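You operate a simulated robot arm through the tools that you are given. There is no shell and no other tool. Be economical: measure what you need, move in short steps, check, and stop when the job is done.

The job below is to be done with a simulated robot arm. You get a single attempt, and the scene is never put back.

TASK
Switch the coil tester off, then clear the stators off tester and gauge.
Fine: power off first; each on the free post of its size tray; the gauge lever up, the test plug in PARK.
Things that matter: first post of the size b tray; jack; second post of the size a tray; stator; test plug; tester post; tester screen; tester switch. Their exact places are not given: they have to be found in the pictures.

It is judged by the outcome, as a careful person would: the job done as asked, and still so three seconds after it is handed in. It fails if anything else is knocked over, pushed out of place, dropped, spilled or broken.

THE ROBOT
A 7-joint arm with a two-finger gripper on a trunk, on a base that drives. Base frame: it is fixed to the floor where the robot stands at the start and does not move with it; the origin is under the middle of the robot, x ahead of it, y to its left, z up. Lengths are in mm, angles in degrees, forces in N, time in s.
With the tool pointing down near the work surface it reaches from about 380 to 780 mm from the robot's upright axis, wherever it stands. Its first joint turns from -143.0 to 143.0 degrees. Places, roughly: first post of the size b tray [600, 600, 800]; jack [700, 300, 800]; second post of the size a tray [500, 600, 800]; tester post [600, 200, 800]; tester screen [600, 0, 900]; tester switch [500, -100, 900]. Payload 2.45 kg.
The TCP is the grasp point between the finger pads, 26 mm short of the fingertips. In the tool frame z runs along the fingers and y along their closing line. The gripper opens to 96 mm. The gripper's body begins 69 mm behind the TCP.
Orientation is that of the tool frame in the base frame, as a unit quaternion [x, y, z, w]. With the fingers straight down and closing along the base's y, the tool's x points along the base's -x, its y along +y and its z along -z.

THE INTERFACE
- The arm moves only by the tool jog_arm. Its argument "moves" is a list of rows, each an object (a shift or turn left out is 0, a gripper value left out holds the last) with "delta_pos": the shift along the tool's x, y, z in units of 150 mm (1.0 is 150 mm), a list of three; "angular": the turn, a rotation vector about the tool's x, y, z in units of 90 degrees (1.0 is 90 degrees), a list of three. In form: [{"delta_pos": [dx, dy, dz], "angular": [wx, wy, wz]}, ...]. A call has 1 to 20 rows; each row is the pose to reach, as a shift and turn from the pose commanded when the call began, along the tool's axes at that moment. "fingers" is the closure in counts, from 0 (fully open) to 255 (shut), set as the call begins (left out, the last holds). A call with a number of a shift or a turn outside -1 to 1 is refused whole. Rows are played at 5 a second. More than 50 mm and 8.6 degrees between two rows, or a gripper value outside its range, and nothing of the call is played. A pose out of reach is approached as far as the arm can. The call stops where the force on the tool passes 90 N (or 10 N more than at its start, if that is more) or the arm is blocked; 0.2 s more then pass. The fingers move at their own pace and stop on an object; they squeeze with about 25 N. The grip force told is the motor's: it shows also when the fingers shut on nothing. Time passes only in rows, and 0.2 s behind the last, so rows that repeat a pose let the fingers close. It gives the time, the measured TCP pose, the force on the tool (base axes), the opening and the grip force at its end, in the units of the frame above (readings bear some noise), with the torque about the TCP (base axes, N m) and any sound that the robot's microphone picked up.
- Cameras (640 x 400 px; columns grow to the right, rows downward): "scene" is now at [30.2, 152.1, 1539.3]; the picture's right is [-0.32, -0.95, 0.00], its down [-0.60, 0.20, -0.78] and it looks along [0.73, -0.25, -0.63] (base axes); focal length 258 px, centre (320, 200). "wrist" rides on the gripper at [82, 3, -98] in the tool frame; the picture's right is [-0.04, 1.00, 0.00], its down [-0.73, -0.03, -0.68] and it looks along [-0.68, -0.03, 0.73] (tool axes); focal length 256 px, centre (320, 200).
- snapshot(camera): a new picture of that camera. It takes no simulated time.
- lift_body(by): slides the trunk up (or, below 0, down) by that many mm; the arm and the scene camera ride with it, the base frame stays. It gives what a move gives, with no picture.
- base_move(legs): drives the robot by 1 to 6 legs, each [ahead, turn to the left] in mm and degrees, along the robot's own axes; the way and the turn of a leg run together, so that a leg with both is an arc; at most 1500 mm and 180 degrees a leg. The arm and the cameras ride along, it lands a little off, and it stops where it bumps. It gives what a move gives.
- aim_head(pan, tilt): turns the head with the scene camera to pan (to the left, within 155 degrees either way) and tilt (down, from -29 to 69), counted from straight ahead of the robot. It gives what a move gives.
- point_at(camera, pixels): for up to 12 pixels [column, row] of the newest picture of that camera ("zoom" is the newest enlarged one), the place [x, y, z] in the base frame of the surface seen there, good to about 3 mm. It takes no simulated time.
- inspect(camera, box): a new picture of the part [left, top, right, bottom] of that camera's present view, enlarged. It takes no simulated time.
- job_done(): hands the job in; it is judged then, once.

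Go step by step. Measure first, check grasps and placings, and put right what went wrong. The budget is 80 turns and 48 pictures, counting those below and the enlarged ones. Unless the task says otherwise, let go and move clear before handing in, and close with one line.

The tools are called by a JSON object that holds its "api" and its "payload". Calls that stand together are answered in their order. jog_arm: Moves the arm, as the interface text tells. Its arguments: {"type":"object","properties":{"moves":{"type":"array","items":{"type":"object","properties":{"delta_pos":{"type":"array","items":{"type":"number"}},"angular":{"type":"array","items":{"type":"number"}}}}},"fingers":{"type":"number"}},"required":["moves"]} The other tools are called the same way: lift_body (by) slides the trunk up or down; base_move (legs) drives the base; aim_head (pan, tilt) turns the head that bears the scene camera; snapshot (camera) takes a picture; point_at (camera, pixels) gives the place of the surface under pixels of a picture; inspect (camera, box) takes an enlarged picture of a part of a camera's view; job_done () hands the job in.

At the start:

```text
time: 0.0
ee_pos: [403.6, -29.9, 1254.4]
ee_rot: [-0.002, 1.0, -0.001, 0.0]
wrist_force: [-0.1, -0.5, 0.4]
torque: [-0.01, -0.02, 0.0]
width: 96.0
grip_force: 0.1
trunk travel left (down, up): [-575.0, 65.0]
robot x, y, heading: [-1.2, -2.1, 0.2]
head pan, tilt: [-18.9, 39.2]
```

scene: 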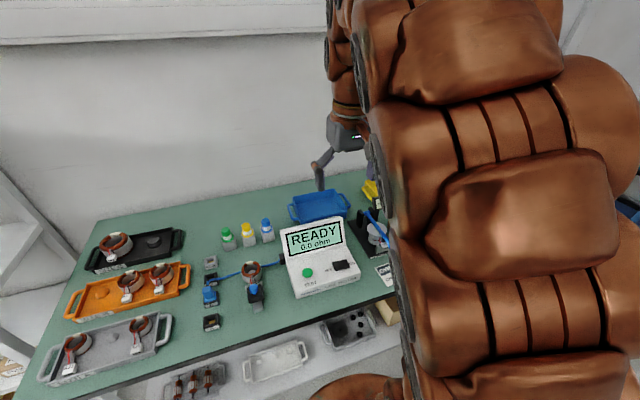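
wrist: 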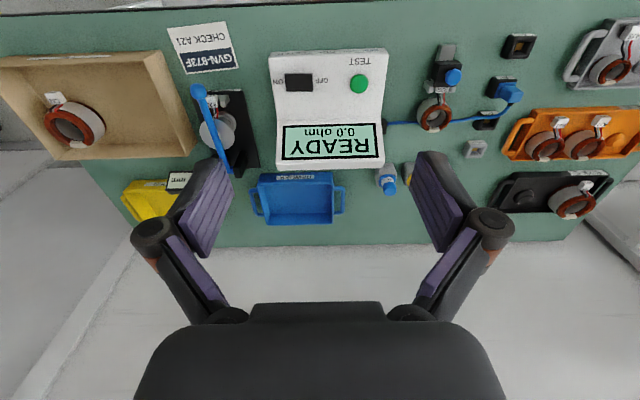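

The pictures show the tester around wrist (330,110), its post at (433,110), the plug near (508,92), the gauge with its lever around (220,130), and trays on the right. I will enlarge the key areas first.

{"api": "inspect", "payload": {"camera": "wrist", "box": [380, 20, 540, 170]}}

{"api": "inspect", "payload": {"camera": "wrist", "box": [120, 10, 400, 220]}}

{"api": "inspect", "payload": {"camera": "scene", "box": [30, 210, 290, 390]}}

{"api": "point_at", "payload": {"camera": "wrist", "pixels": [[298, 82], [359, 83], [433, 112], [448, 75], [508, 92], [484, 122], [518, 45], [475, 150], [217, 130], [200, 95], [235, 170], [526, 195]]}}

```text
2.67 times, centred on (460, 95) of wrist
```

zoom: 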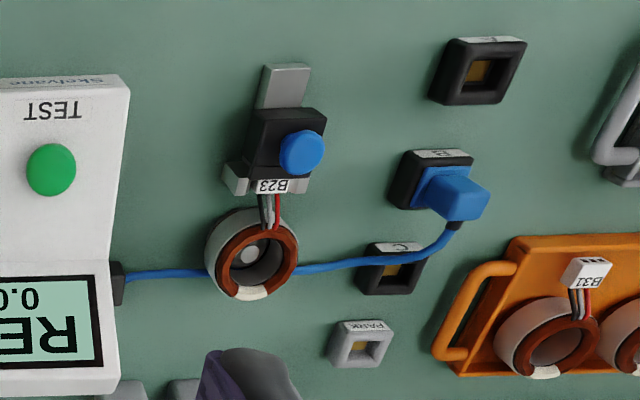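

```text
1.90 times, centred on (260, 115) of wrist
```

zoom: 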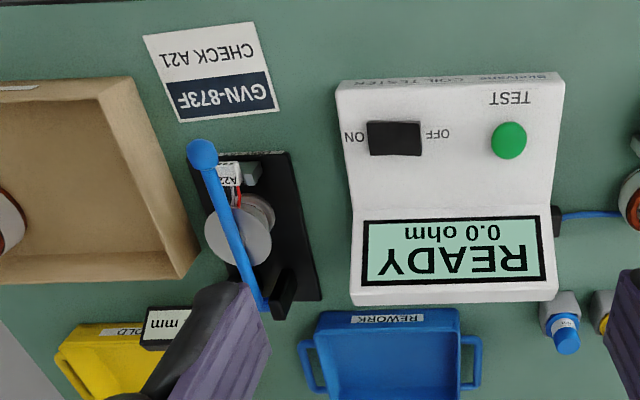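

```text
2.22 times, centred on (160, 300) of scene
```

zoom: 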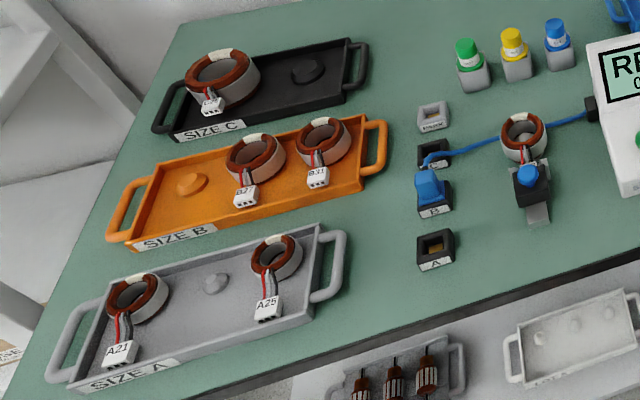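

```text
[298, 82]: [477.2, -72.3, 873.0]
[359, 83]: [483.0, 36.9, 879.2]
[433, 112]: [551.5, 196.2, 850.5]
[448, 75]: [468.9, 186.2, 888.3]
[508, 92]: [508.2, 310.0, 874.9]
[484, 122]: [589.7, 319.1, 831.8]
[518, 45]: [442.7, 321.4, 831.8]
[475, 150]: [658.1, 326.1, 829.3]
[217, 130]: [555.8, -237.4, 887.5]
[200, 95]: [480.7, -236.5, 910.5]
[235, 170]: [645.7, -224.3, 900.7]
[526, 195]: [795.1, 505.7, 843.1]
```

The tester holds stator B23 with its lead under a blue-knobbed clip, the gauge holds an A-size stator under the blue lever, and the plug sits in jack B. The rocker's OFF side is on +y. I'll lower the trunk and look closely at the switch and gauge.

{"api": "lift_body", "payload": {"by": -220}}

{"api": "jog_arm", "payload": {"moves": [{"delta_pos": [0.1, -0.2, 0]}, {"delta_pos": [0.1, -0.5, 0]}, {"delta_pos": [0.1, -0.6, 0]}, {"delta_pos": [0.1, -0.6, 0]}]}}

{"api": "snapshot", "payload": {"camera": "wrist"}}

{"api": "snapshot", "payload": {"camera": "scene"}}

```text
time: 2.3
ee_pos: [403.3, -31.0, 1033.2]
ee_rot: [-0.002, 1.0, 0.0, 0.0]
wrist_force: [-0.5, 0.7, -0.3]
torque: [-0.01, 0.0, 0.0]
width: 95.9
grip_force: 0.1
trunk travel left (down, up): [-355.0, 285.0]
robot x, y, heading: [1.9, 0.4, -0.1]
head pan, tilt: [-18.9, 39.2]
```

```text
time: 3.3
ee_pos: [387.9, -121.3, 1035.7]
ee_rot: [-0.002, 1.0, 0.0, 0.0]
wrist_force: [0.1, -0.7, 0.3]
torque: [0.02, -0.02, 0.02]
width: 96.0
grip_force: 0.2
trunk travel left (down, up): [-355.0, 285.0]
robot x, y, heading: [3.1, -2.2, 0.3]
head pan, tilt: [-18.9, 39.2]
```

```text
42 pictures are left
```

wrist: 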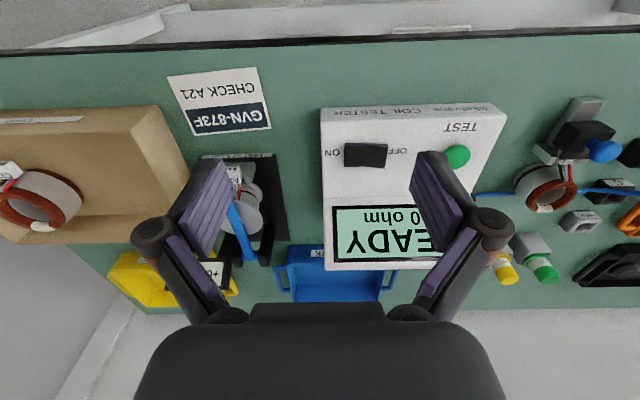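

```text
41 pictures are left
```

scene: 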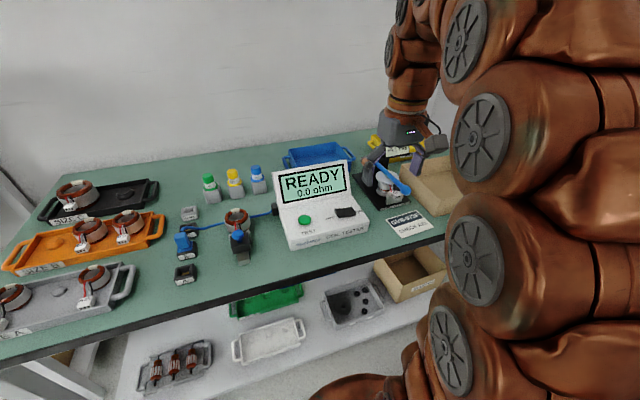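

Wrist picture shows the rocker at (365,154) with OFF on its right. I'll zoom and measure the rocker and gauge lever.

{"api": "inspect", "payload": {"camera": "wrist", "box": [310, 100, 420, 180]}}

{"api": "point_at", "payload": {"camera": "wrist", "pixels": [[347, 154], [356, 154], [365, 154], [374, 154], [383, 154], [365, 145], [365, 164], [395, 153], [335, 153], [400, 125], [238, 225], [264, 255]]}}

{"api": "inspect", "payload": {"camera": "scene", "box": [340, 130, 460, 240]}}

{"api": "point_at", "payload": {"camera": "scene", "pixels": [[338, 212], [345, 212], [352, 212], [404, 191], [395, 180], [385, 173], [375, 162], [369, 160]]}}

```text
5.00 times, centred on (365, 140) of wrist
```

zoom: 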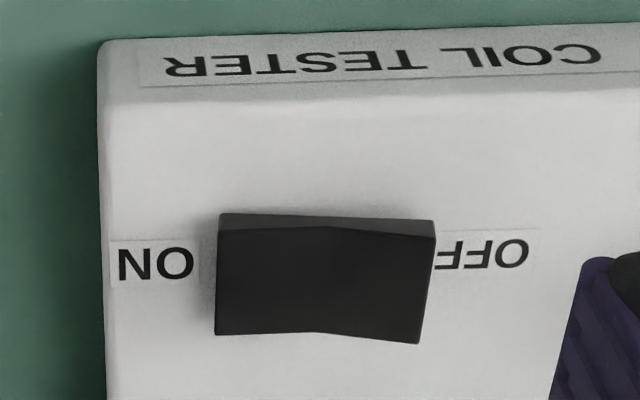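

```text
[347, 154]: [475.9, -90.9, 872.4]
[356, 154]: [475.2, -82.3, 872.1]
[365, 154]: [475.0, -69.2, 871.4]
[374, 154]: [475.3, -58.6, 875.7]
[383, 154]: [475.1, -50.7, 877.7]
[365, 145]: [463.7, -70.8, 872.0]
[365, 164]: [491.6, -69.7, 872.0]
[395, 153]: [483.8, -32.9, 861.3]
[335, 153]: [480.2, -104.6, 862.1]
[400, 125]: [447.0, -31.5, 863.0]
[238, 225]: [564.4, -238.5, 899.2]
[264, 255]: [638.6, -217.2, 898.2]
```

```text
3.64 times, centred on (400, 185) of scene
```

zoom: 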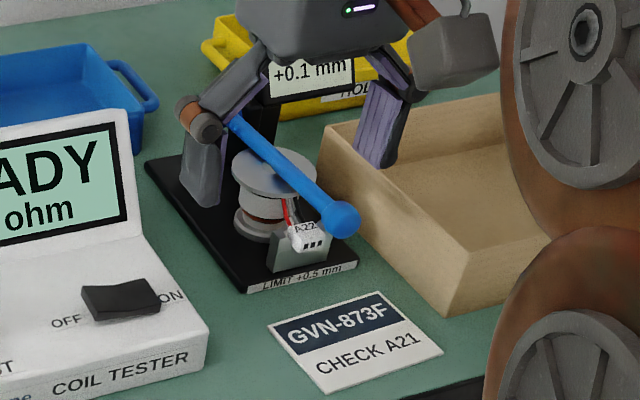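

```text
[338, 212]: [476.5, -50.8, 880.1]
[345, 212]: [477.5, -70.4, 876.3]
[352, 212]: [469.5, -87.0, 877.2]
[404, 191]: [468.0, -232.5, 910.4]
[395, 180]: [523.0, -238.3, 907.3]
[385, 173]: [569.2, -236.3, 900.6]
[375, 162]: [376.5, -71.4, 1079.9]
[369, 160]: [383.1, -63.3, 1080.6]
```

The rocker spans y −92…−48 at x≈477, with the raised OFF end at y≈−50, z≈879. I'll close the fingers and hover over that end.

{"api": "jog_arm", "payload": {"fingers": 255, "moves": [{"delta_pos": [-0.2, 0.15, 0.0]}, {"delta_pos": [-0.4, 0.3, 0.1]}, {"delta_pos": [-0.58, 0.44, 0.3]}, {"delta_pos": [-0.58, 0.44, 0.5]}, {"delta_pos": [-0.58, 0.44, 0.63]}, {"delta_pos": [-0.58, 0.44, 0.63]}, {"delta_pos": [-0.58, 0.44, 0.63]}]}}

{"api": "snapshot", "payload": {"camera": "wrist"}}

```text
time: 4.9
ee_pos: [475.2, -51.1, 938.2]
ee_rot: [-0.002, 1.0, 0.0, 0.0]
wrist_force: [-0.1, 0.0, 0.7]
torque: [0.01, -0.01, 0.0]
width: 0.0
grip_force: 24.4
trunk travel left (down, up): [-355.0, 285.0]
robot x, y, heading: [2.5, -2.5, -0.1]
head pan, tilt: [-18.9, 39.2]
```

```text
38 pictures are left
```

wrist: 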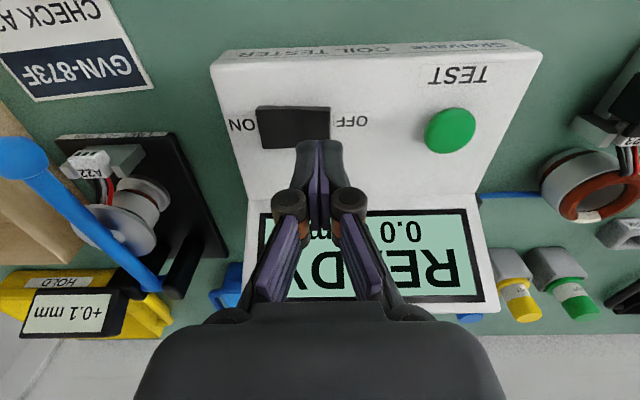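

The fingertips hover above the OFF end (320,145). I'll press straight down in small steps.

{"api": "jog_arm", "payload": {"moves": [{"delta_pos": [0, -0.02, 0.15]}, {"delta_pos": [0, -0.02, 0.22]}, {"delta_pos": [0, -0.02, 0.25]}, {"delta_pos": [0, -0.02, 0.28]}, {"delta_pos": [0, -0.02, 0.28]}]}}

{"api": "inspect", "payload": {"camera": "wrist", "box": [160, 20, 560, 320]}}

```text
time: 6.1
ee_pos: [475.9, -55.1, 900.8]
ee_rot: [-0.002, 1.0, -0.001, 0.003]
wrist_force: [3.4, 1.9, 43.5]
torque: [-0.26, 0.06, -0.03]
width: 0.3
grip_force: 25.3
trunk travel left (down, up): [-355.0, 285.0]
robot x, y, heading: [-0.4, -1.5, -0.2]
head pan, tilt: [-18.9, 39.2]
```

```text
1.33 times, centred on (360, 170) of wrist
```

zoom: 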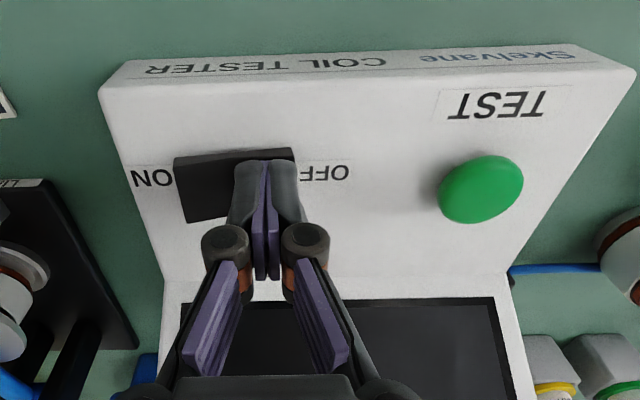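

The screen is now dark, so power is off. I'll lift clear and move in front of the gauge to look at its lever.

{"api": "jog_arm", "payload": {"moves": [{"delta_pos": [0, 0, -0.3]}, {"delta_pos": [0.1, -0.3, -0.6]}, {"delta_pos": [0.3, -0.6, -0.8]}, {"delta_pos": [0.5, -0.9, -0.8]}, {"delta_pos": [0.5, -1.0, -0.8]}]}}

{"api": "jog_arm", "payload": {"fingers": 100, "moves": [{"delta_pos": [0, -0.2, 0]}, {"delta_pos": [0, -0.2, 0]}]}}

{"api": "snapshot", "payload": {"camera": "wrist"}}

```text
refused: row 2 steps farther than a row can; nothing moved
```

```text
time: 6.7
ee_pos: [475.3, -86.3, 895.9]
ee_rot: [-0.003, 1.0, -0.001, -0.002]
wrist_force: [-1.0, 2.8, 7.9]
torque: [0.26, -0.03, 0.13]
width: 64.6
grip_force: 3.2
trunk travel left (down, up): [-355.0, 285.0]
robot x, y, heading: [-0.8, -3.0, -0.0]
head pan, tilt: [-18.9, 39.2]
```

```text
36 pictures are left
```

wrist: 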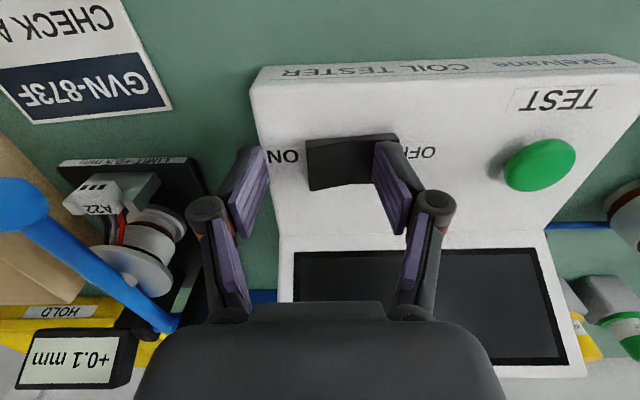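

My first call was refused (a step over 50 mm), so the second slid the fingers along the rocker. It still looks pressed to OFF with the screen dark. I'll raise straight up in legal steps.

{"api": "jog_arm", "payload": {"moves": [{"delta_pos": [0, 0, -0.3]}, {"delta_pos": [0, 0, -0.6]}, {"delta_pos": [0.1, -0.2, -0.8]}, {"delta_pos": [0.25, -0.45, -0.8]}, {"delta_pos": [0.4, -0.7, -0.8]}, {"delta_pos": [0.55, -0.95, -0.8]}, {"delta_pos": [0.55, -1.0, -0.8]}]}}

{"api": "snapshot", "payload": {"camera": "wrist"}}

{"api": "inspect", "payload": {"camera": "scene", "box": [260, 150, 420, 260]}}

```text
time: 8.3
ee_pos: [393.7, -236.6, 1016.9]
ee_rot: [-0.002, 1.0, -0.001, 0.0]
wrist_force: [-0.1, 1.1, -0.1]
torque: [-0.05, 0.02, -0.03]
width: 58.3
grip_force: 0.1
trunk travel left (down, up): [-355.0, 285.0]
robot x, y, heading: [3.6, -3.6, 0.1]
head pan, tilt: [-18.9, 39.2]
```

```text
35 pictures are left
```

wrist: 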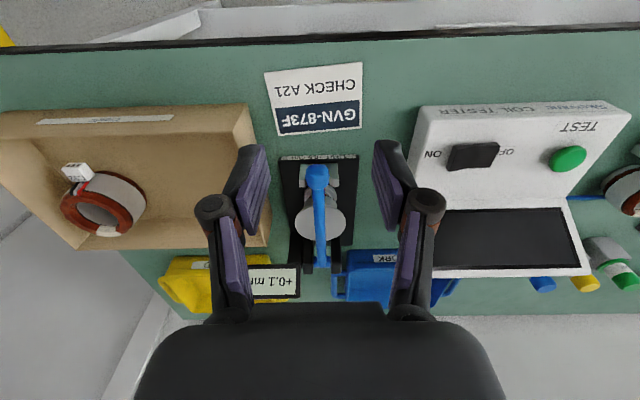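

```text
3.64 times, centred on (340, 205) of scene
```

zoom: 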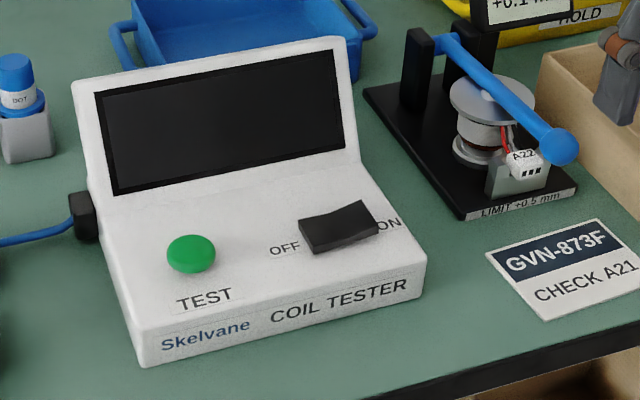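

Rocker is OFF. Now zooming on the gauge at wrist (318,205) to measure the lever.

{"api": "inspect", "payload": {"camera": "wrist", "box": [250, 140, 390, 280]}}

{"api": "point_at", "payload": {"camera": "wrist", "pixels": [[317, 172], [317, 182], [319, 200], [320, 225], [321, 245], [321, 262], [306, 250], [337, 250], [338, 220], [250, 130], [262, 235], [290, 165]]}}

```text
2.86 times, centred on (320, 210) of wrist
```

zoom: 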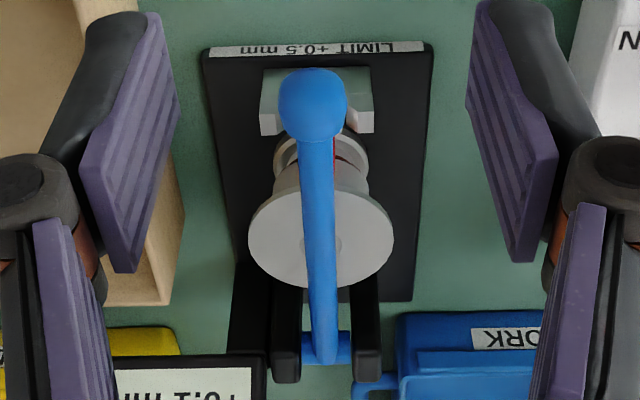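

```text
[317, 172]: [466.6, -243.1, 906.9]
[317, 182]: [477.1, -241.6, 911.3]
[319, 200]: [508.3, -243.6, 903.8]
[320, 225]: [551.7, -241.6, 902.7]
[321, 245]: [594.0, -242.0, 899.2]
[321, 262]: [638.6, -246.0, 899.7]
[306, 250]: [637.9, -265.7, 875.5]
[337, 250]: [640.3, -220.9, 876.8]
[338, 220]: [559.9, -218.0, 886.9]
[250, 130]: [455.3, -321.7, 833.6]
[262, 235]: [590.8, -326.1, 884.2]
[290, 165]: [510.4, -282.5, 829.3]
```

Lever knob centre is about (474,−242,901), hinge about (640,−243,893). I'll straddle the knob from above and grip it.

{"api": "jog_arm", "payload": {"moves": [{"delta_pos": [-0.27, -0.037, 0]}, {"delta_pos": [-0.537, -0.037, 0]}, {"delta_pos": [-0.537, -0.037, 0.25]}, {"delta_pos": [-0.537, -0.037, 0.5]}, {"delta_pos": [-0.537, -0.037, 0.74]}, {"delta_pos": [-0.537, -0.037, 0.74]}]}}

{"api": "inspect", "payload": {"camera": "wrist", "box": [200, 80, 440, 300]}}

```text
time: 9.7
ee_pos: [473.4, -240.2, 907.3]
ee_rot: [-0.002, 1.0, 0.0, 0.001]
wrist_force: [0.4, -0.3, 0.3]
torque: [0.01, -0.01, 0.0]
width: 58.5
grip_force: 0.1
trunk travel left (down, up): [-355.0, 285.0]
robot x, y, heading: [-3.7, 0.4, 0.0]
head pan, tilt: [-18.9, 39.2]
```

```text
1.82 times, centred on (320, 190) of wrist
```

zoom: 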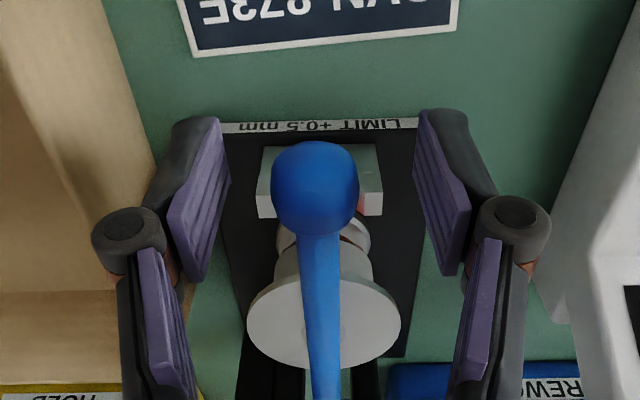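

The knob lies between the pads; closing on it.

{"api": "jog_arm", "payload": {"fingers": 255, "moves": [{"delta_pos": [0, 0, 0.02]}, {"delta_pos": [0, 0, 0.02]}, {"delta_pos": [0, 0, 0.02]}, {"delta_pos": [0, 0, 0.02]}, {"delta_pos": [0, 0, 0.02]}]}}

```text
time: 10.9
ee_pos: [473.6, -242.0, 903.3]
ee_rot: [0.0, 1.0, -0.002, 0.0]
wrist_force: [3.0, -10.7, 0.5]
torque: [-0.04, -0.23, -0.06]
width: 23.7
grip_force: 45.4
trunk travel left (down, up): [-355.0, 285.0]
robot x, y, heading: [-0.2, -2.1, 0.1]
head pan, tilt: [-18.9, 39.2]
```

Gripped the knob (23.7 mm). I'll lift along the hinge arc, first to about 32°.

{"api": "jog_arm", "payload": {"moves": [{"delta_pos": [-0.01, 0, -0.09]}, {"delta_pos": [-0.024, 0, -0.177]}, {"delta_pos": [-0.05, 0, -0.27]}, {"delta_pos": [-0.081, 0, -0.361]}, {"delta_pos": [-0.122, 0, -0.45]}, {"delta_pos": [-0.168, 0, -0.533]}]}}

{"api": "inspect", "payload": {"camera": "scene", "box": [320, 80, 480, 220]}}

```text
time: 12.3
ee_pos: [499.4, -242.9, 983.9]
ee_rot: [-0.001, 1.0, -0.002, 0.001]
wrist_force: [-5.8, -10.1, -5.9]
torque: [-0.08, 1.22, -0.06]
width: 24.4
grip_force: 45.5
trunk travel left (down, up): [-355.0, 285.0]
robot x, y, heading: [-0.0, -3.2, -0.0]
head pan, tilt: [-18.9, 39.2]
```

```text
2.86 times, centred on (400, 150) of scene
```

zoom: 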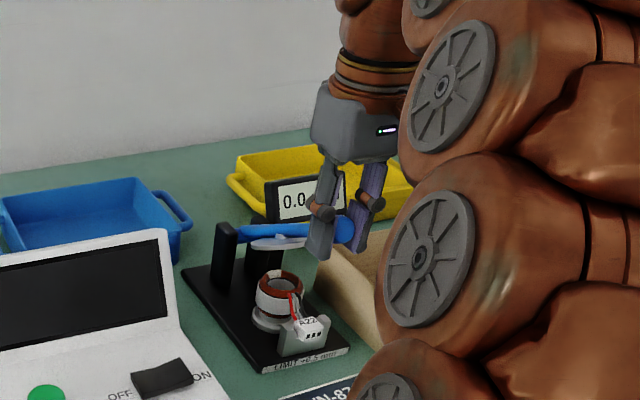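

The lever and its disc swing up freely (gauge reads 0.0). Continuing along the arc towards about 80°.

{"api": "jog_arm", "payload": {"moves": [{"delta_pos": [-0.055, 0, -0.08]}, {"delta_pos": [-0.116, 0, -0.153]}, {"delta_pos": [-0.184, 0, -0.222]}, {"delta_pos": [-0.257, 0, -0.285]}, {"delta_pos": [-0.336, 0, -0.34]}, {"delta_pos": [-0.419, 0, -0.391]}, {"delta_pos": [-0.507, 0, -0.432]}, {"delta_pos": [-0.597, 0, -0.466]}, {"delta_pos": [-0.68, 0, -0.488]}, {"delta_pos": [-0.747, 0, -0.503]}]}}

{"api": "inspect", "payload": {"camera": "scene", "box": [280, 60, 440, 200]}}

```text
time: 14.0
ee_pos: [529.3, -241.1, 1012.7]
ee_rot: [0.019, 1.0, -0.012, 0.003]
wrist_force: [-8.9, -31.4, 8.2]
torque: [-0.5, -0.17, -0.14]
width: 24.1
grip_force: 45.2
out of reach, approached as far as the arm can: row 3, 4, 5, 6, 7, 8
trunk travel left (down, up): [-355.0, 285.0]
robot x, y, heading: [4.2, -5.6, 0.0]
head pan, tilt: [-18.9, 39.2]
stopped in row 8: the force on the tool passed its limit at 111 N (the readings are from after the stop); the commanded pose is now the measured one
```

```text
2.86 times, centred on (360, 130) of scene
```

zoom: 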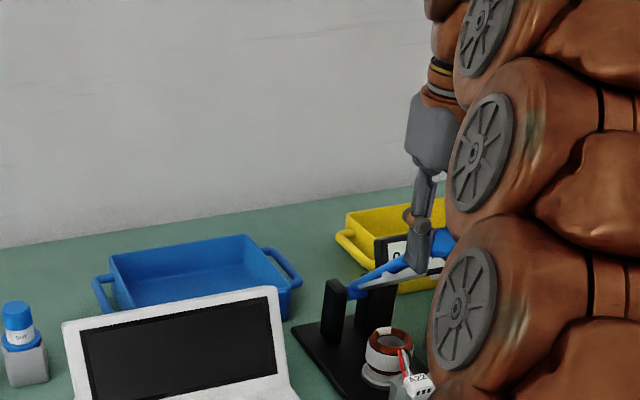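

The arm is out of reach at the low trunk height with the tool vertical; the lever is at about 47° and still gripped. Tilting the fingers forward about the knob brings the wrist back, so I'll pitch 40° in place.

{"api": "jog_arm", "payload": {"moves": [{"angular": [0, -0.08, 0]}, {"angular": [0, -0.16, 0]}, {"angular": [0, -0.24, 0]}, {"angular": [0, -0.32, 0]}, {"angular": [0, -0.4, 0]}, {"angular": [0, -0.45, 0]}]}}

{"api": "snapshot", "payload": {"camera": "wrist"}}

```text
time: 15.4
ee_pos: [528.6, -241.9, 1012.6]
ee_rot: [0.009, 0.937, -0.014, 0.348]
wrist_force: [-10.9, -53.5, -1.6]
torque: [-0.3, 1.29, 0.34]
width: 23.9
grip_force: 44.9
trunk travel left (down, up): [-355.0, 285.0]
robot x, y, heading: [-1.1, -3.6, -0.1]
head pan, tilt: [-18.9, 39.2]
```

```text
29 pictures are left
```

wrist: 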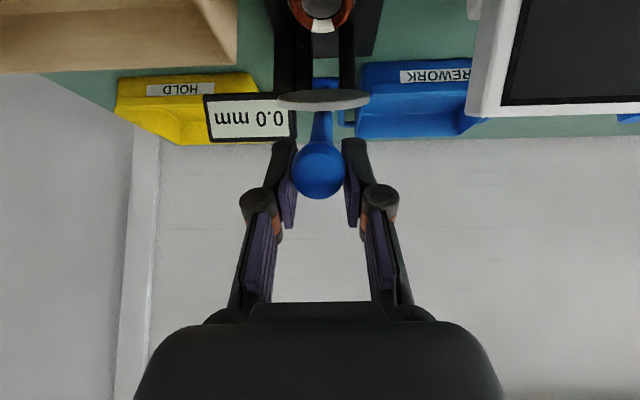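

Grip is intact and the tool is now pitched 41°. A sideways force of −53 N suggests I'm slightly off in y, so I'll shift 2 mm and continue the arc to about 71° first.

{"api": "jog_arm", "payload": {"moves": [{"delta_pos": [0, -0.015, 0]}, {"delta_pos": [-0.075, -0.02, 0]}, {"delta_pos": [-0.15, -0.02, 0]}, {"delta_pos": [-0.225, -0.02, 0.011]}, {"delta_pos": [-0.3, -0.02, 0.025]}, {"delta_pos": [-0.373, -0.02, 0.047]}, {"delta_pos": [-0.445, -0.02, 0.071]}]}}

```text
time: 17.0
ee_pos: [591.0, -231.7, 1043.8]
ee_rot: [0.005, 0.938, -0.009, 0.346]
wrist_force: [0.4, -0.1, 0.6]
torque: [0.0, 0.02, 0.0]
width: 0.1
grip_force: 28.2
trunk travel left (down, up): [-355.0, 285.0]
robot x, y, heading: [-1.5, -1.6, 0.2]
head pan, tilt: [-18.9, 39.2]
```

The grip slipped off (width 0.1). Looking to see where the lever is.

{"api": "snapshot", "payload": {"camera": "wrist"}}

{"api": "snapshot", "payload": {"camera": "scene"}}

```text
28 pictures are left
```

wrist: 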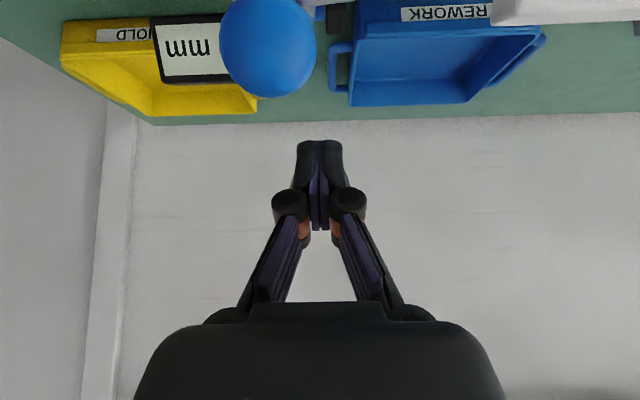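

```text
27 pictures are left
```

scene: 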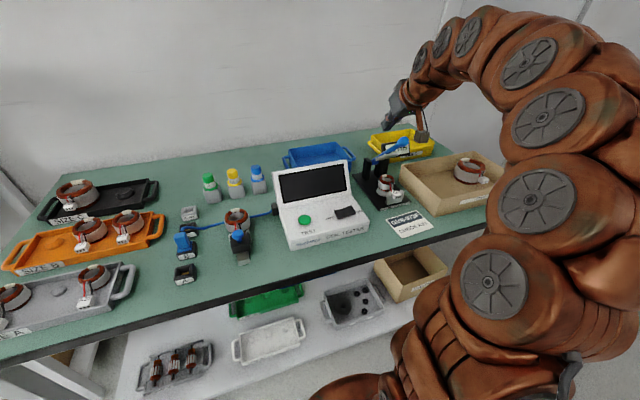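

The lever appears to stay partly raised by friction. Measuring it.

{"api": "inspect", "payload": {"camera": "scene", "box": [350, 110, 450, 220]}}

{"api": "point_at", "payload": {"camera": "wrist", "pixels": [[268, 60], [268, 45], [268, 75], [240, 50], [300, 50]]}}

{"api": "point_at", "payload": {"camera": "scene", "pixels": [[404, 142], [395, 148], [385, 152], [376, 158], [386, 182], [396, 198]]}}

```text
3.64 times, centred on (400, 165) of scene
```

zoom: 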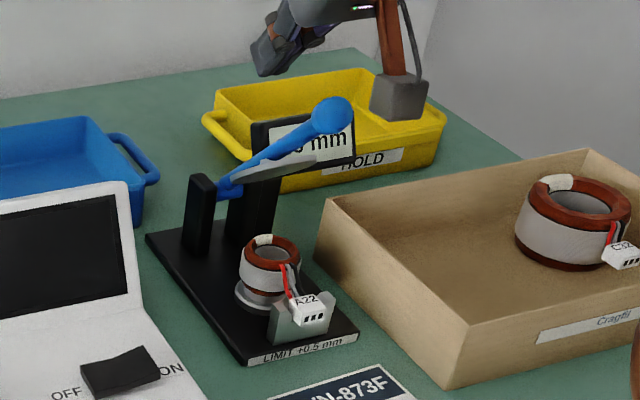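

```text
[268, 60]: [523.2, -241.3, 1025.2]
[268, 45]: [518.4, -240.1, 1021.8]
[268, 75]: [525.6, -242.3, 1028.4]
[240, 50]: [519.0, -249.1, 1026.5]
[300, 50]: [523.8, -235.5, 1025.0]
```

```text
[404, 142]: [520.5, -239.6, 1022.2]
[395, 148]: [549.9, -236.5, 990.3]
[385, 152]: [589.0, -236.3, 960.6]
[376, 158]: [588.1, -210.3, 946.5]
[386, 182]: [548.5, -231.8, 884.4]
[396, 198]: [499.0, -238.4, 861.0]
```

The lever holds itself at about 48°, the same angle where force rose, so it may be at its stop. I'll test by pushing the knob up from underneath with closed fingers: lift the trunk, then come down in front of the knob.

{"api": "lift_body", "payload": {"by": 80}}

{"api": "jog_arm", "payload": {"moves": [{"delta_pos": [0, -0.067, -0.05]}, {"delta_pos": [0.3, -0.067, -0.05]}, {"delta_pos": [0.6, -0.067, -0.05]}, {"delta_pos": [0.85, -0.067, -0.05]}, {"delta_pos": [1.0, -0.067, -0.05]}, {"delta_pos": [1.0, -0.067, 0.1]}, {"delta_pos": [1.0, -0.067, 0.23]}, {"delta_pos": [1.0, -0.067, 0.23]}]}}

{"api": "inspect", "payload": {"camera": "wrist", "box": [180, 0, 460, 240]}}

```text
time: 18.1
ee_pos: [589.7, -238.3, 1127.8]
ee_rot: [0.01, 0.937, -0.015, 0.348]
wrist_force: [-0.2, 0.4, -0.9]
torque: [0.03, 0.03, 0.0]
width: 0.0
grip_force: 28.7
trunk travel left (down, up): [-435.0, 205.0]
robot x, y, heading: [2.5, -3.5, -0.1]
head pan, tilt: [-18.9, 39.2]
```

```text
time: 19.9
ee_pos: [497.6, -249.2, 1003.6]
ee_rot: [0.01, 0.937, -0.014, 0.348]
wrist_force: [0.4, 0.3, 0.1]
torque: [-0.03, -0.04, -0.02]
width: 0.3
grip_force: 28.3
trunk travel left (down, up): [-435.0, 205.0]
robot x, y, heading: [-1.5, -6.4, -0.0]
head pan, tilt: [-18.9, 39.2]
```

```text
1.67 times, centred on (320, 120) of wrist
```

zoom: 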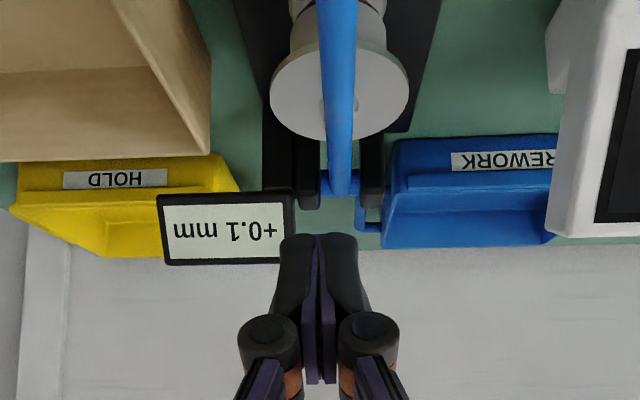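

The lever fell back down (gauge +0.1 again): it was still dropping when pictured, so it needs to go further up. I'll restore trunk height for reach, set the tool vertical, and regrip the knob.

{"api": "lift_body", "payload": {"by": 140}}

{"api": "jog_arm", "payload": {"fingers": 120, "moves": [{"delta_pos": [0, 0, 0], "angular": [0, 0.09, 0]}, {"angular": [0, 0.18, 0]}, {"angular": [0, 0.27, 0]}, {"angular": [0, 0.36, 0]}, {"angular": [0, 0.45, 0]}, {"angular": [0, 0.453, 0]}]}}

{"api": "snapshot", "payload": {"camera": "wrist"}}

```text
time: 21.6
ee_pos: [497.7, -249.3, 1143.5]
ee_rot: [0.009, 0.937, -0.014, 0.348]
wrist_force: [0.7, 0.9, -0.7]
torque: [0.03, 0.0, 0.01]
width: 0.0
grip_force: 28.6
trunk travel left (down, up): [-575.0, 65.0]
robot x, y, heading: [2.4, -3.7, 0.0]
head pan, tilt: [-18.9, 39.2]
```

```text
time: 23.0
ee_pos: [498.2, -249.1, 1145.2]
ee_rot: [0.012, 1.0, -0.01, -0.002]
wrist_force: [-0.1, -0.9, -0.4]
torque: [-0.02, 0.02, -0.02]
width: 50.9
grip_force: 0.1
trunk travel left (down, up): [-575.0, 65.0]
robot x, y, heading: [-0.4, -1.6, -0.2]
head pan, tilt: [-18.9, 39.2]
```

```text
24 pictures are left
```

wrist: 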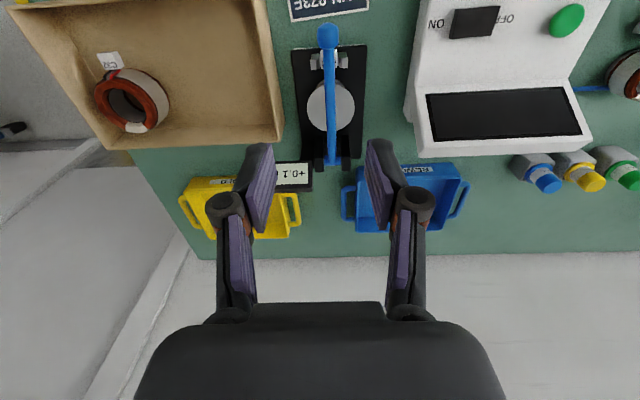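

Tool is vertical again with a ~1° yaw error to correct. Measuring the knob at (327,36) and the rod.

{"api": "point_at", "payload": {"camera": "wrist", "pixels": [[327, 36], [327, 30], [329, 70], [331, 130]]}}

{"api": "jog_arm", "payload": {"moves": [{"delta_pos": [0.08, 0.023, 0.3], "angular": [-0.0127, 0, -0.0153]}, {"delta_pos": [0.16, 0.047, 0.6], "angular": [-0.0127, 0, -0.0153]}, {"delta_pos": [0.16, 0.047, 0.9], "angular": [-0.0127, 0, -0.0153]}, {"delta_pos": [0.16, 0.047, 0.9], "angular": [-0.0127, 0, -0.0153]}]}}

```text
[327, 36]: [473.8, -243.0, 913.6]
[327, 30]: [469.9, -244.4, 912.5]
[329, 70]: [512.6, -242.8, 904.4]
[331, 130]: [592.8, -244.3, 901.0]
```

```text
time: 24.0
ee_pos: [471.4, -245.8, 1009.7]
ee_rot: [0.002, 1.0, 0.0, -0.001]
wrist_force: [-0.4, 0.3, -0.2]
torque: [-0.03, -0.01, 0.0]
width: 50.8
grip_force: 0.1
trunk travel left (down, up): [-575.0, 65.0]
robot x, y, heading: [0.8, -2.8, -0.1]
head pan, tilt: [-18.9, 39.2]
```

Knob unchanged at (474,−243). Descend to it, then close.

{"api": "jog_arm", "payload": {"moves": [{"delta_pos": [-0.02, 0.017, 0.25]}, {"delta_pos": [-0.02, 0.017, 0.5]}, {"delta_pos": [-0.02, 0.017, 0.72]}, {"delta_pos": [-0.02, 0.017, 0.72]}]}}

{"api": "jog_arm", "payload": {"fingers": 255, "moves": [{}, {}, {}, {}, {}]}}

```text
time: 25.0
ee_pos: [474.8, -242.7, 902.0]
ee_rot: [0.001, 1.0, 0.0, -0.001]
wrist_force: [0.1, -0.1, 0.2]
torque: [0.0, 0.01, 0.04]
width: 50.9
grip_force: 0.0
trunk travel left (down, up): [-575.0, 65.0]
robot x, y, heading: [-2.9, -4.7, -0.3]
head pan, tilt: [-18.9, 39.2]
```

```text
time: 26.2
ee_pos: [473.9, -242.1, 900.2]
ee_rot: [0.001, 1.0, 0.0, -0.001]
wrist_force: [0.4, -3.5, 0.3]
torque: [0.03, -0.05, -0.02]
width: 23.8
grip_force: 44.6
trunk travel left (down, up): [-575.0, 65.0]
robot x, y, heading: [4.0, -3.9, -0.1]
head pan, tilt: [-18.9, 39.2]
```

Gripped squarely with low side force. Lifting along the arc to about 60° now.

{"api": "jog_arm", "payload": {"moves": [{"delta_pos": [-0.01, 0, -0.09]}, {"delta_pos": [-0.024, 0, -0.177]}, {"delta_pos": [-0.05, 0, -0.27]}, {"delta_pos": [-0.081, 0, -0.361]}, {"delta_pos": [-0.122, 0, -0.45]}, {"delta_pos": [-0.168, 0, -0.533]}, {"delta_pos": [-0.224, 0, -0.612]}, {"delta_pos": [-0.284, 0, -0.687]}, {"delta_pos": [-0.352, 0, -0.756]}, {"delta_pos": [-0.425, 0, -0.819]}, {"delta_pos": [-0.488, 0, -0.865]}, {"delta_pos": [-0.553, 0, -0.905]}]}}

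```text
time: 28.8
ee_pos: [560.5, -242.3, 1035.8]
ee_rot: [0.001, 1.0, -0.001, 0.001]
wrist_force: [-5.2, -16.0, -2.7]
torque: [-0.11, 1.07, 0.03]
width: 23.7
grip_force: 44.9
trunk travel left (down, up): [-575.0, 65.0]
robot x, y, heading: [1.6, -4.7, -0.2]
head pan, tilt: [-18.9, 39.2]
```

Past 60° with low force. Continue to about 95°, stopping if it hits an end stop.

{"api": "jog_arm", "payload": {"moves": [{"delta_pos": [-0.069, 0, -0.036]}, {"delta_pos": [-0.139, 0, -0.067]}, {"delta_pos": [-0.212, 0, -0.094]}, {"delta_pos": [-0.285, 0, -0.115]}, {"delta_pos": [-0.361, 0, -0.131]}, {"delta_pos": [-0.437, 0, -0.142]}, {"delta_pos": [-0.514, 0, -0.147]}, {"delta_pos": [-0.592, 0, -0.147]}]}}

{"api": "inspect", "payload": {"camera": "scene", "box": [300, 140, 520, 320]}}

```text
time: 30.6
ee_pos: [648.0, -242.8, 1059.7]
ee_rot: [0.001, 1.0, 0.001, 0.001]
wrist_force: [-5.7, -8.8, 16.2]
torque: [-0.01, 0.99, 0.1]
width: 23.6
grip_force: 44.7
trunk travel left (down, up): [-575.0, 65.0]
robot x, y, heading: [3.0, 1.3, -0.2]
head pan, tilt: [-18.9, 39.2]
```

```text
2.22 times, centred on (410, 230) of scene
```

zoom: 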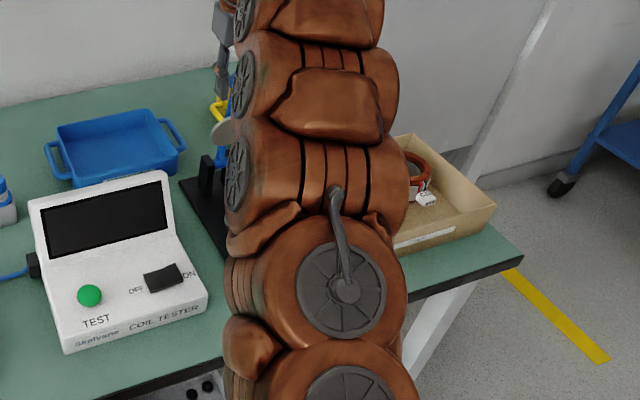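

Lever is vertical and moving freely. Go a bit further to ~104° so it leans back, watching force.

{"api": "jog_arm", "payload": {"moves": [{"delta_pos": [-0.077, 0, 0.005]}, {"delta_pos": [-0.153, 0, 0.016]}, {"delta_pos": [-0.229, 0, 0.032]}]}}

```text
time: 31.4
ee_pos: [681.0, -243.2, 1054.1]
ee_rot: [0.001, 1.0, -0.001, 0.0]
wrist_force: [-2.8, -15.7, 12.7]
torque: [0.07, 0.64, 0.25]
width: 23.0
grip_force: 44.7
trunk travel left (down, up): [-575.0, 65.0]
robot x, y, heading: [1.0, -5.6, -0.4]
head pan, tilt: [-18.9, 39.2]
```

Still no stop at ~104°. I'll go on in small steps to ~114° looking for the end stop, before release.

{"api": "jog_arm", "payload": {"moves": [{"delta_pos": [-0.074, 0, 0.022]}, {"delta_pos": [-0.146, 0, 0.048]}, {"delta_pos": [-0.2, 0, 0.07]}]}}

{"api": "snapshot", "payload": {"camera": "wrist"}}

```text
time: 32.2
ee_pos: [704.3, -242.6, 1046.2]
ee_rot: [0.001, 1.0, 0.001, -0.002]
wrist_force: [-0.5, -0.2, 0.4]
torque: [0.01, 0.0, 0.02]
width: 0.0
grip_force: 28.6
out of reach, approached as far as the arm can: row 3
trunk travel left (down, up): [-575.0, 65.0]
robot x, y, heading: [2.8, -2.2, -0.3]
head pan, tilt: [-18.9, 39.2]
```

```text
22 pictures are left
```

wrist: 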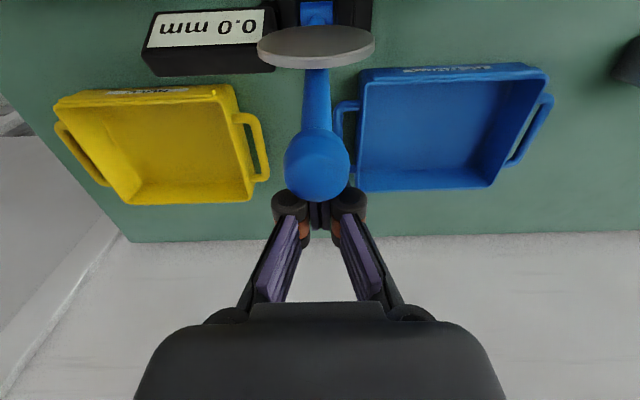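

The fingers slipped off the knob at its stop and now sit behind it; the lever leans back past vertical. I'll rise clear and check that it stays.

{"api": "jog_arm", "payload": {"moves": [{"delta_pos": [0, 0, -0.25]}, {"delta_pos": [0, 0, -0.5]}, {"delta_pos": [0.3, 0, -0.6]}, {"delta_pos": [0.6, 0, -0.6]}, {"delta_pos": [0.9, 0, -0.6]}, {"delta_pos": [1.0, 0, -0.6]}]}}

{"api": "snapshot", "payload": {"camera": "wrist"}}

```text
time: 33.6
ee_pos: [552.2, -241.9, 1134.6]
ee_rot: [0.001, 1.0, 0.0, -0.001]
wrist_force: [0.6, -0.8, -0.6]
torque: [-0.01, 0.0, 0.03]
width: 0.0
grip_force: 28.3
out of reach, approached as far as the arm can: row 1, 2, 3
trunk travel left (down, up): [-575.0, 65.0]
robot x, y, heading: [-0.6, -3.2, -0.4]
head pan, tilt: [-18.9, 39.2]
```

```text
21 pictures are left
```

wrist: 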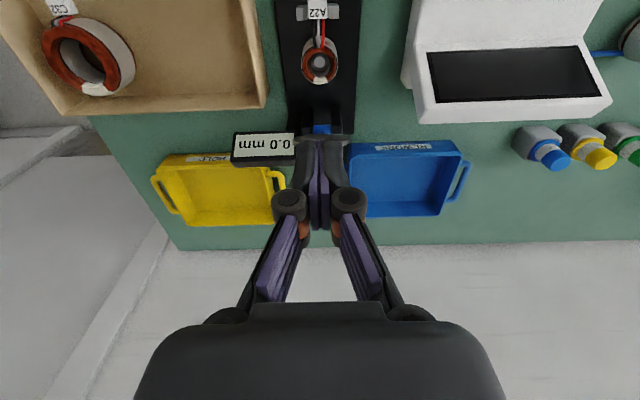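

The lever stays up and stator A22 is bare at wrist (320,62). Measuring it with an enlarged view.

{"api": "inspect", "payload": {"camera": "wrist", "box": [270, 0, 370, 100]}}

{"api": "point_at", "payload": {"camera": "wrist", "pixels": [[307, 66], [320, 48], [319, 78], [320, 63], [333, 66], [318, 12], [318, 3], [305, 12], [332, 12], [345, 60]]}}

```text
4.00 times, centred on (320, 50) of wrist
```

zoom: 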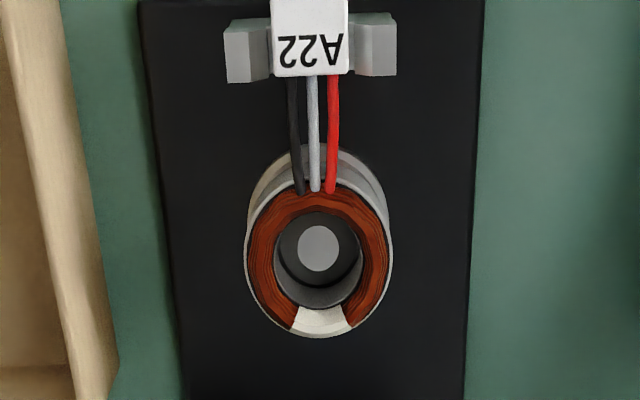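

```text
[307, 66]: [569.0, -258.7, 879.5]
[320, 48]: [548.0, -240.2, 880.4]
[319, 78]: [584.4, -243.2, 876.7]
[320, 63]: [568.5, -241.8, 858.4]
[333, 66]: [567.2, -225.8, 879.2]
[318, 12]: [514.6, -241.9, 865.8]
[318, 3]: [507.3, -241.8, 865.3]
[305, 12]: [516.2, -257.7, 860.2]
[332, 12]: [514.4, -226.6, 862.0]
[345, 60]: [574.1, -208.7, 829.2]
```

A22: centre about (566,−242), top z≈880, outer ~36 mm. I'll open to ~55 mm and descend straddling it along y.

{"api": "jog_arm", "payload": {"fingers": 110, "moves": [{"delta_pos": [-0.093, 0, 0.2]}, {"delta_pos": [-0.093, 0, 0.5]}, {"delta_pos": [-0.093, 0, 0.8]}, {"delta_pos": [-0.093, 0, 1.0]}, {"delta_pos": [-0.093, 0, 1.0]}, {"delta_pos": [-0.093, 0, 1.0]}]}}

{"api": "inspect", "payload": {"camera": "wrist", "box": [220, 20, 420, 220]}}

```text
time: 35.0
ee_pos: [568.4, -245.1, 982.0]
ee_rot: [0.001, 1.0, 0.0, -0.001]
wrist_force: [0.4, 0.5, 0.2]
torque: [-0.02, -0.01, 0.02]
width: 54.6
grip_force: 0.1
trunk travel left (down, up): [-575.0, 65.0]
robot x, y, heading: [1.4, -6.2, -0.2]
head pan, tilt: [-18.9, 39.2]
```

```text
2.00 times, centred on (320, 120) of wrist
```

zoom: 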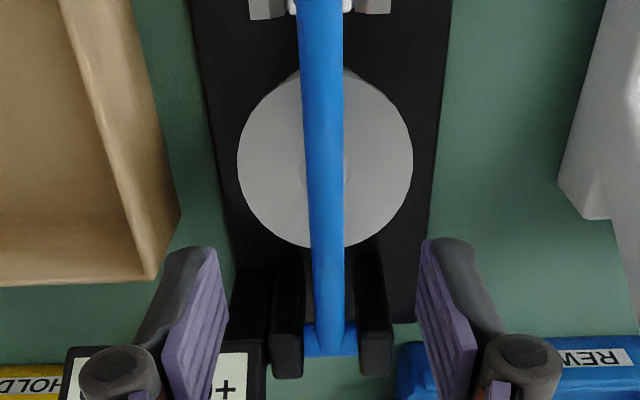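

The lever is down again – my fingers, short of reach when rising, must have dragged the knob forward from behind. I'll redo it, but release at ~104° by opening wide and backing out along −x around the knob.

{"api": "jog_arm", "payload": {"moves": [{"delta_pos": [0.3, 0.013, 0]}, {"delta_pos": [0.62, 0.013, 0]}, {"delta_pos": [0.62, 0.013, 0.2]}, {"delta_pos": [0.62, 0.013, 0.4]}, {"delta_pos": [0.62, 0.013, 0.54]}, {"delta_pos": [0.62, 0.013, 0.54]}]}}

{"api": "jog_arm", "payload": {"fingers": 255, "moves": [{}, {}, {}, {}, {}]}}

```text
time: 36.4
ee_pos: [474.1, -241.8, 902.1]
ee_rot: [0.001, 1.0, 0.0, 0.0]
wrist_force: [0.4, -0.1, 0.2]
torque: [0.02, -0.01, 0.01]
width: 54.6
grip_force: 0.0
trunk travel left (down, up): [-575.0, 65.0]
robot x, y, heading: [0.1, -2.0, -0.2]
head pan, tilt: [-18.9, 39.2]
```

```text
time: 37.6
ee_pos: [474.5, -243.3, 902.6]
ee_rot: [0.0, 1.0, 0.0, 0.0]
wrist_force: [-4.3, -34.9, 1.0]
torque: [-0.17, -0.12, -0.13]
width: 23.8
grip_force: 44.7
trunk travel left (down, up): [-575.0, 65.0]
robot x, y, heading: [-4.4, -8.0, -0.3]
head pan, tilt: [-18.9, 39.2]
```

Gripped again (23.8 mm), with −35 N sideways; I'll add a 2 mm y relief and repeat the arc to 60°.

{"api": "jog_arm", "payload": {"moves": [{"delta_pos": [-0.01, -0.012, -0.09]}, {"delta_pos": [-0.024, -0.012, -0.177]}, {"delta_pos": [-0.05, -0.012, -0.27]}, {"delta_pos": [-0.081, -0.012, -0.361]}, {"delta_pos": [-0.122, -0.012, -0.45]}, {"delta_pos": [-0.168, -0.012, -0.533]}, {"delta_pos": [-0.224, -0.012, -0.612]}, {"delta_pos": [-0.284, -0.012, -0.687]}, {"delta_pos": [-0.352, -0.012, -0.756]}, {"delta_pos": [-0.425, -0.012, -0.819]}, {"delta_pos": [-0.488, -0.012, -0.865]}, {"delta_pos": [-0.553, -0.012, -0.905]}]}}

{"api": "jog_arm", "payload": {"moves": [{"delta_pos": [-0.069, 0, -0.036]}, {"delta_pos": [-0.139, 0, -0.067]}, {"delta_pos": [-0.212, 0, -0.094]}, {"delta_pos": [-0.285, 0, -0.115]}, {"delta_pos": [-0.361, 0, -0.131]}, {"delta_pos": [-0.437, 0, -0.142]}, {"delta_pos": [-0.514, 0, -0.147]}, {"delta_pos": [-0.592, 0, -0.147]}, {"delta_pos": [-0.669, 0, -0.142]}, {"delta_pos": [-0.745, 0, -0.131]}, {"delta_pos": [-0.8, 0, -0.12]}]}}

```text
time: 40.2
ee_pos: [560.2, -243.4, 1041.1]
ee_rot: [0.001, 1.0, 0.0, 0.002]
wrist_force: [-6.8, -8.2, -1.2]
torque: [-0.1, 1.01, 0.02]
width: 23.9
grip_force: 45.4
trunk travel left (down, up): [-575.0, 65.0]
robot x, y, heading: [-0.3, -3.1, 0.1]
head pan, tilt: [-18.9, 39.2]
```

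```text
time: 42.6
ee_pos: [677.7, -242.9, 1058.8]
ee_rot: [0.001, 1.0, -0.001, 0.0]
wrist_force: [-1.8, -5.0, 20.8]
torque: [-0.05, 0.78, 0.02]
width: 23.6
grip_force: 45.4
trunk travel left (down, up): [-575.0, 65.0]
robot x, y, heading: [-2.5, -5.5, 0.1]
head pan, tilt: [-18.9, 39.2]
```

Lever at about 103°, still gripped. Now open in place and look.

{"api": "jog_arm", "payload": {"fingers": 80, "moves": [{}, {}, {}, {}, {}]}}

{"api": "snapshot", "payload": {"camera": "wrist"}}

```text
time: 43.8
ee_pos: [677.7, -243.4, 1057.9]
ee_rot: [0.001, 1.0, 0.0, 0.0]
wrist_force: [0.0, 0.1, 0.3]
torque: [-0.02, 0.01, -0.01]
width: 65.7
grip_force: 0.1
trunk travel left (down, up): [-575.0, 65.0]
robot x, y, heading: [5.1, -8.3, -0.4]
head pan, tilt: [-18.9, 39.2]
```

```text
18 pictures are left
```

wrist: 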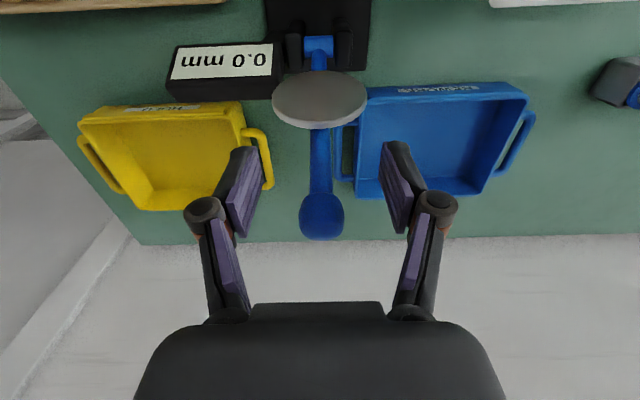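

The lever holds up past vertical (knob at (321,215)) with the fingers open. Backing straight out along −x, then checking again.

{"api": "jog_arm", "payload": {"fingers": 105, "moves": [{"delta_pos": [0.25, 0, 0]}, {"delta_pos": [0.5, 0, 0]}, {"delta_pos": [0.74, 0, 0]}, {"delta_pos": [0.74, 0, 0.3]}, {"delta_pos": [0.74, 0, 0.5]}, {"delta_pos": [0.74, 0, 0.5]}]}}

{"api": "snapshot", "payload": {"camera": "wrist"}}

```text
time: 45.2
ee_pos: [568.5, -242.4, 981.7]
ee_rot: [0.001, 1.0, 0.0, -0.001]
wrist_force: [1.1, -0.3, -0.6]
torque: [-0.03, 0.0, 0.02]
width: 56.1
grip_force: 0.1
trunk travel left (down, up): [-575.0, 65.0]
robot x, y, heading: [2.0, -5.5, -0.4]
head pan, tilt: [-18.9, 39.2]
```

```text
17 pictures are left
```

wrist: 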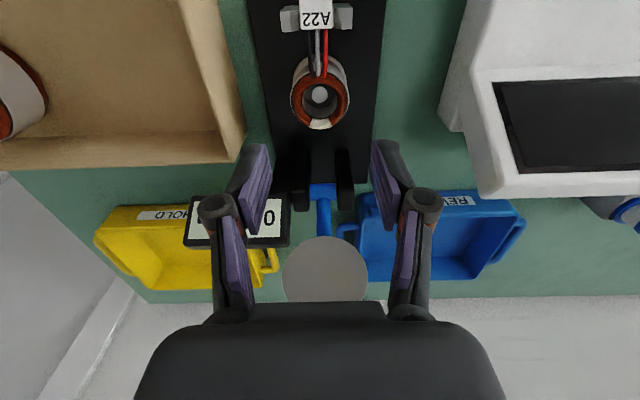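

Lever stays up with the disc well behind. Re-measuring the stator and descending onto it.

{"api": "point_at", "payload": {"camera": "wrist", "pixels": [[293, 100], [347, 100], [320, 80], [320, 125], [320, 94], [325, 75]]}}

{"api": "jog_arm", "payload": {"moves": [{"delta_pos": [0.0, 0, 0.3]}, {"delta_pos": [0.0, 0, 0.5]}, {"delta_pos": [0.0, 0, 0.5]}]}}

```text
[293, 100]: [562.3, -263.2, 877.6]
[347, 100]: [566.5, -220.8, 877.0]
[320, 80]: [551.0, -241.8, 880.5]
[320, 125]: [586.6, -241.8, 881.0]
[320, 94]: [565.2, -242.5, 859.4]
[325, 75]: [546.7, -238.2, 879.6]
```

```text
time: 46.0
ee_pos: [567.2, -242.7, 907.4]
ee_rot: [0.001, 1.0, 0.0, 0.0]
wrist_force: [0.2, 0.1, 0.1]
torque: [-0.02, -0.01, 0.01]
width: 56.5
grip_force: 0.0
trunk travel left (down, up): [-575.0, 65.0]
robot x, y, heading: [2.6, -6.8, -0.4]
head pan, tilt: [-18.9, 39.2]
```

Stator centre (567,−242), ~40 mm wide; fingers are aligned. Lower 24 mm and close.

{"api": "jog_arm", "payload": {"moves": [{"delta_pos": [0.0, 0, 0.08]}, {"delta_pos": [0.0, 0, 0.16]}, {"delta_pos": [0.0, 0, 0.16]}]}}

{"api": "jog_arm", "payload": {"fingers": 255, "moves": [{}, {}, {}, {}]}}

```text
time: 46.8
ee_pos: [566.5, -243.7, 884.8]
ee_rot: [0.001, 1.0, 0.0, 0.0]
wrist_force: [0.4, 0.2, -0.7]
torque: [0.01, 0.0, 0.05]
width: 56.3
grip_force: 0.1
trunk travel left (down, up): [-575.0, 65.0]
robot x, y, heading: [-0.2, -6.4, -0.0]
head pan, tilt: [-18.9, 39.2]
```

```text
time: 47.8
ee_pos: [566.5, -244.2, 886.2]
ee_rot: [0.001, 1.0, 0.0, -0.001]
wrist_force: [0.3, 0.6, 0.6]
torque: [0.0, 0.02, 0.03]
width: 47.2
grip_force: 24.8
trunk travel left (down, up): [-575.0, 65.0]
robot x, y, heading: [0.7, 0.6, -0.3]
head pan, tilt: [-18.9, 39.2]
```

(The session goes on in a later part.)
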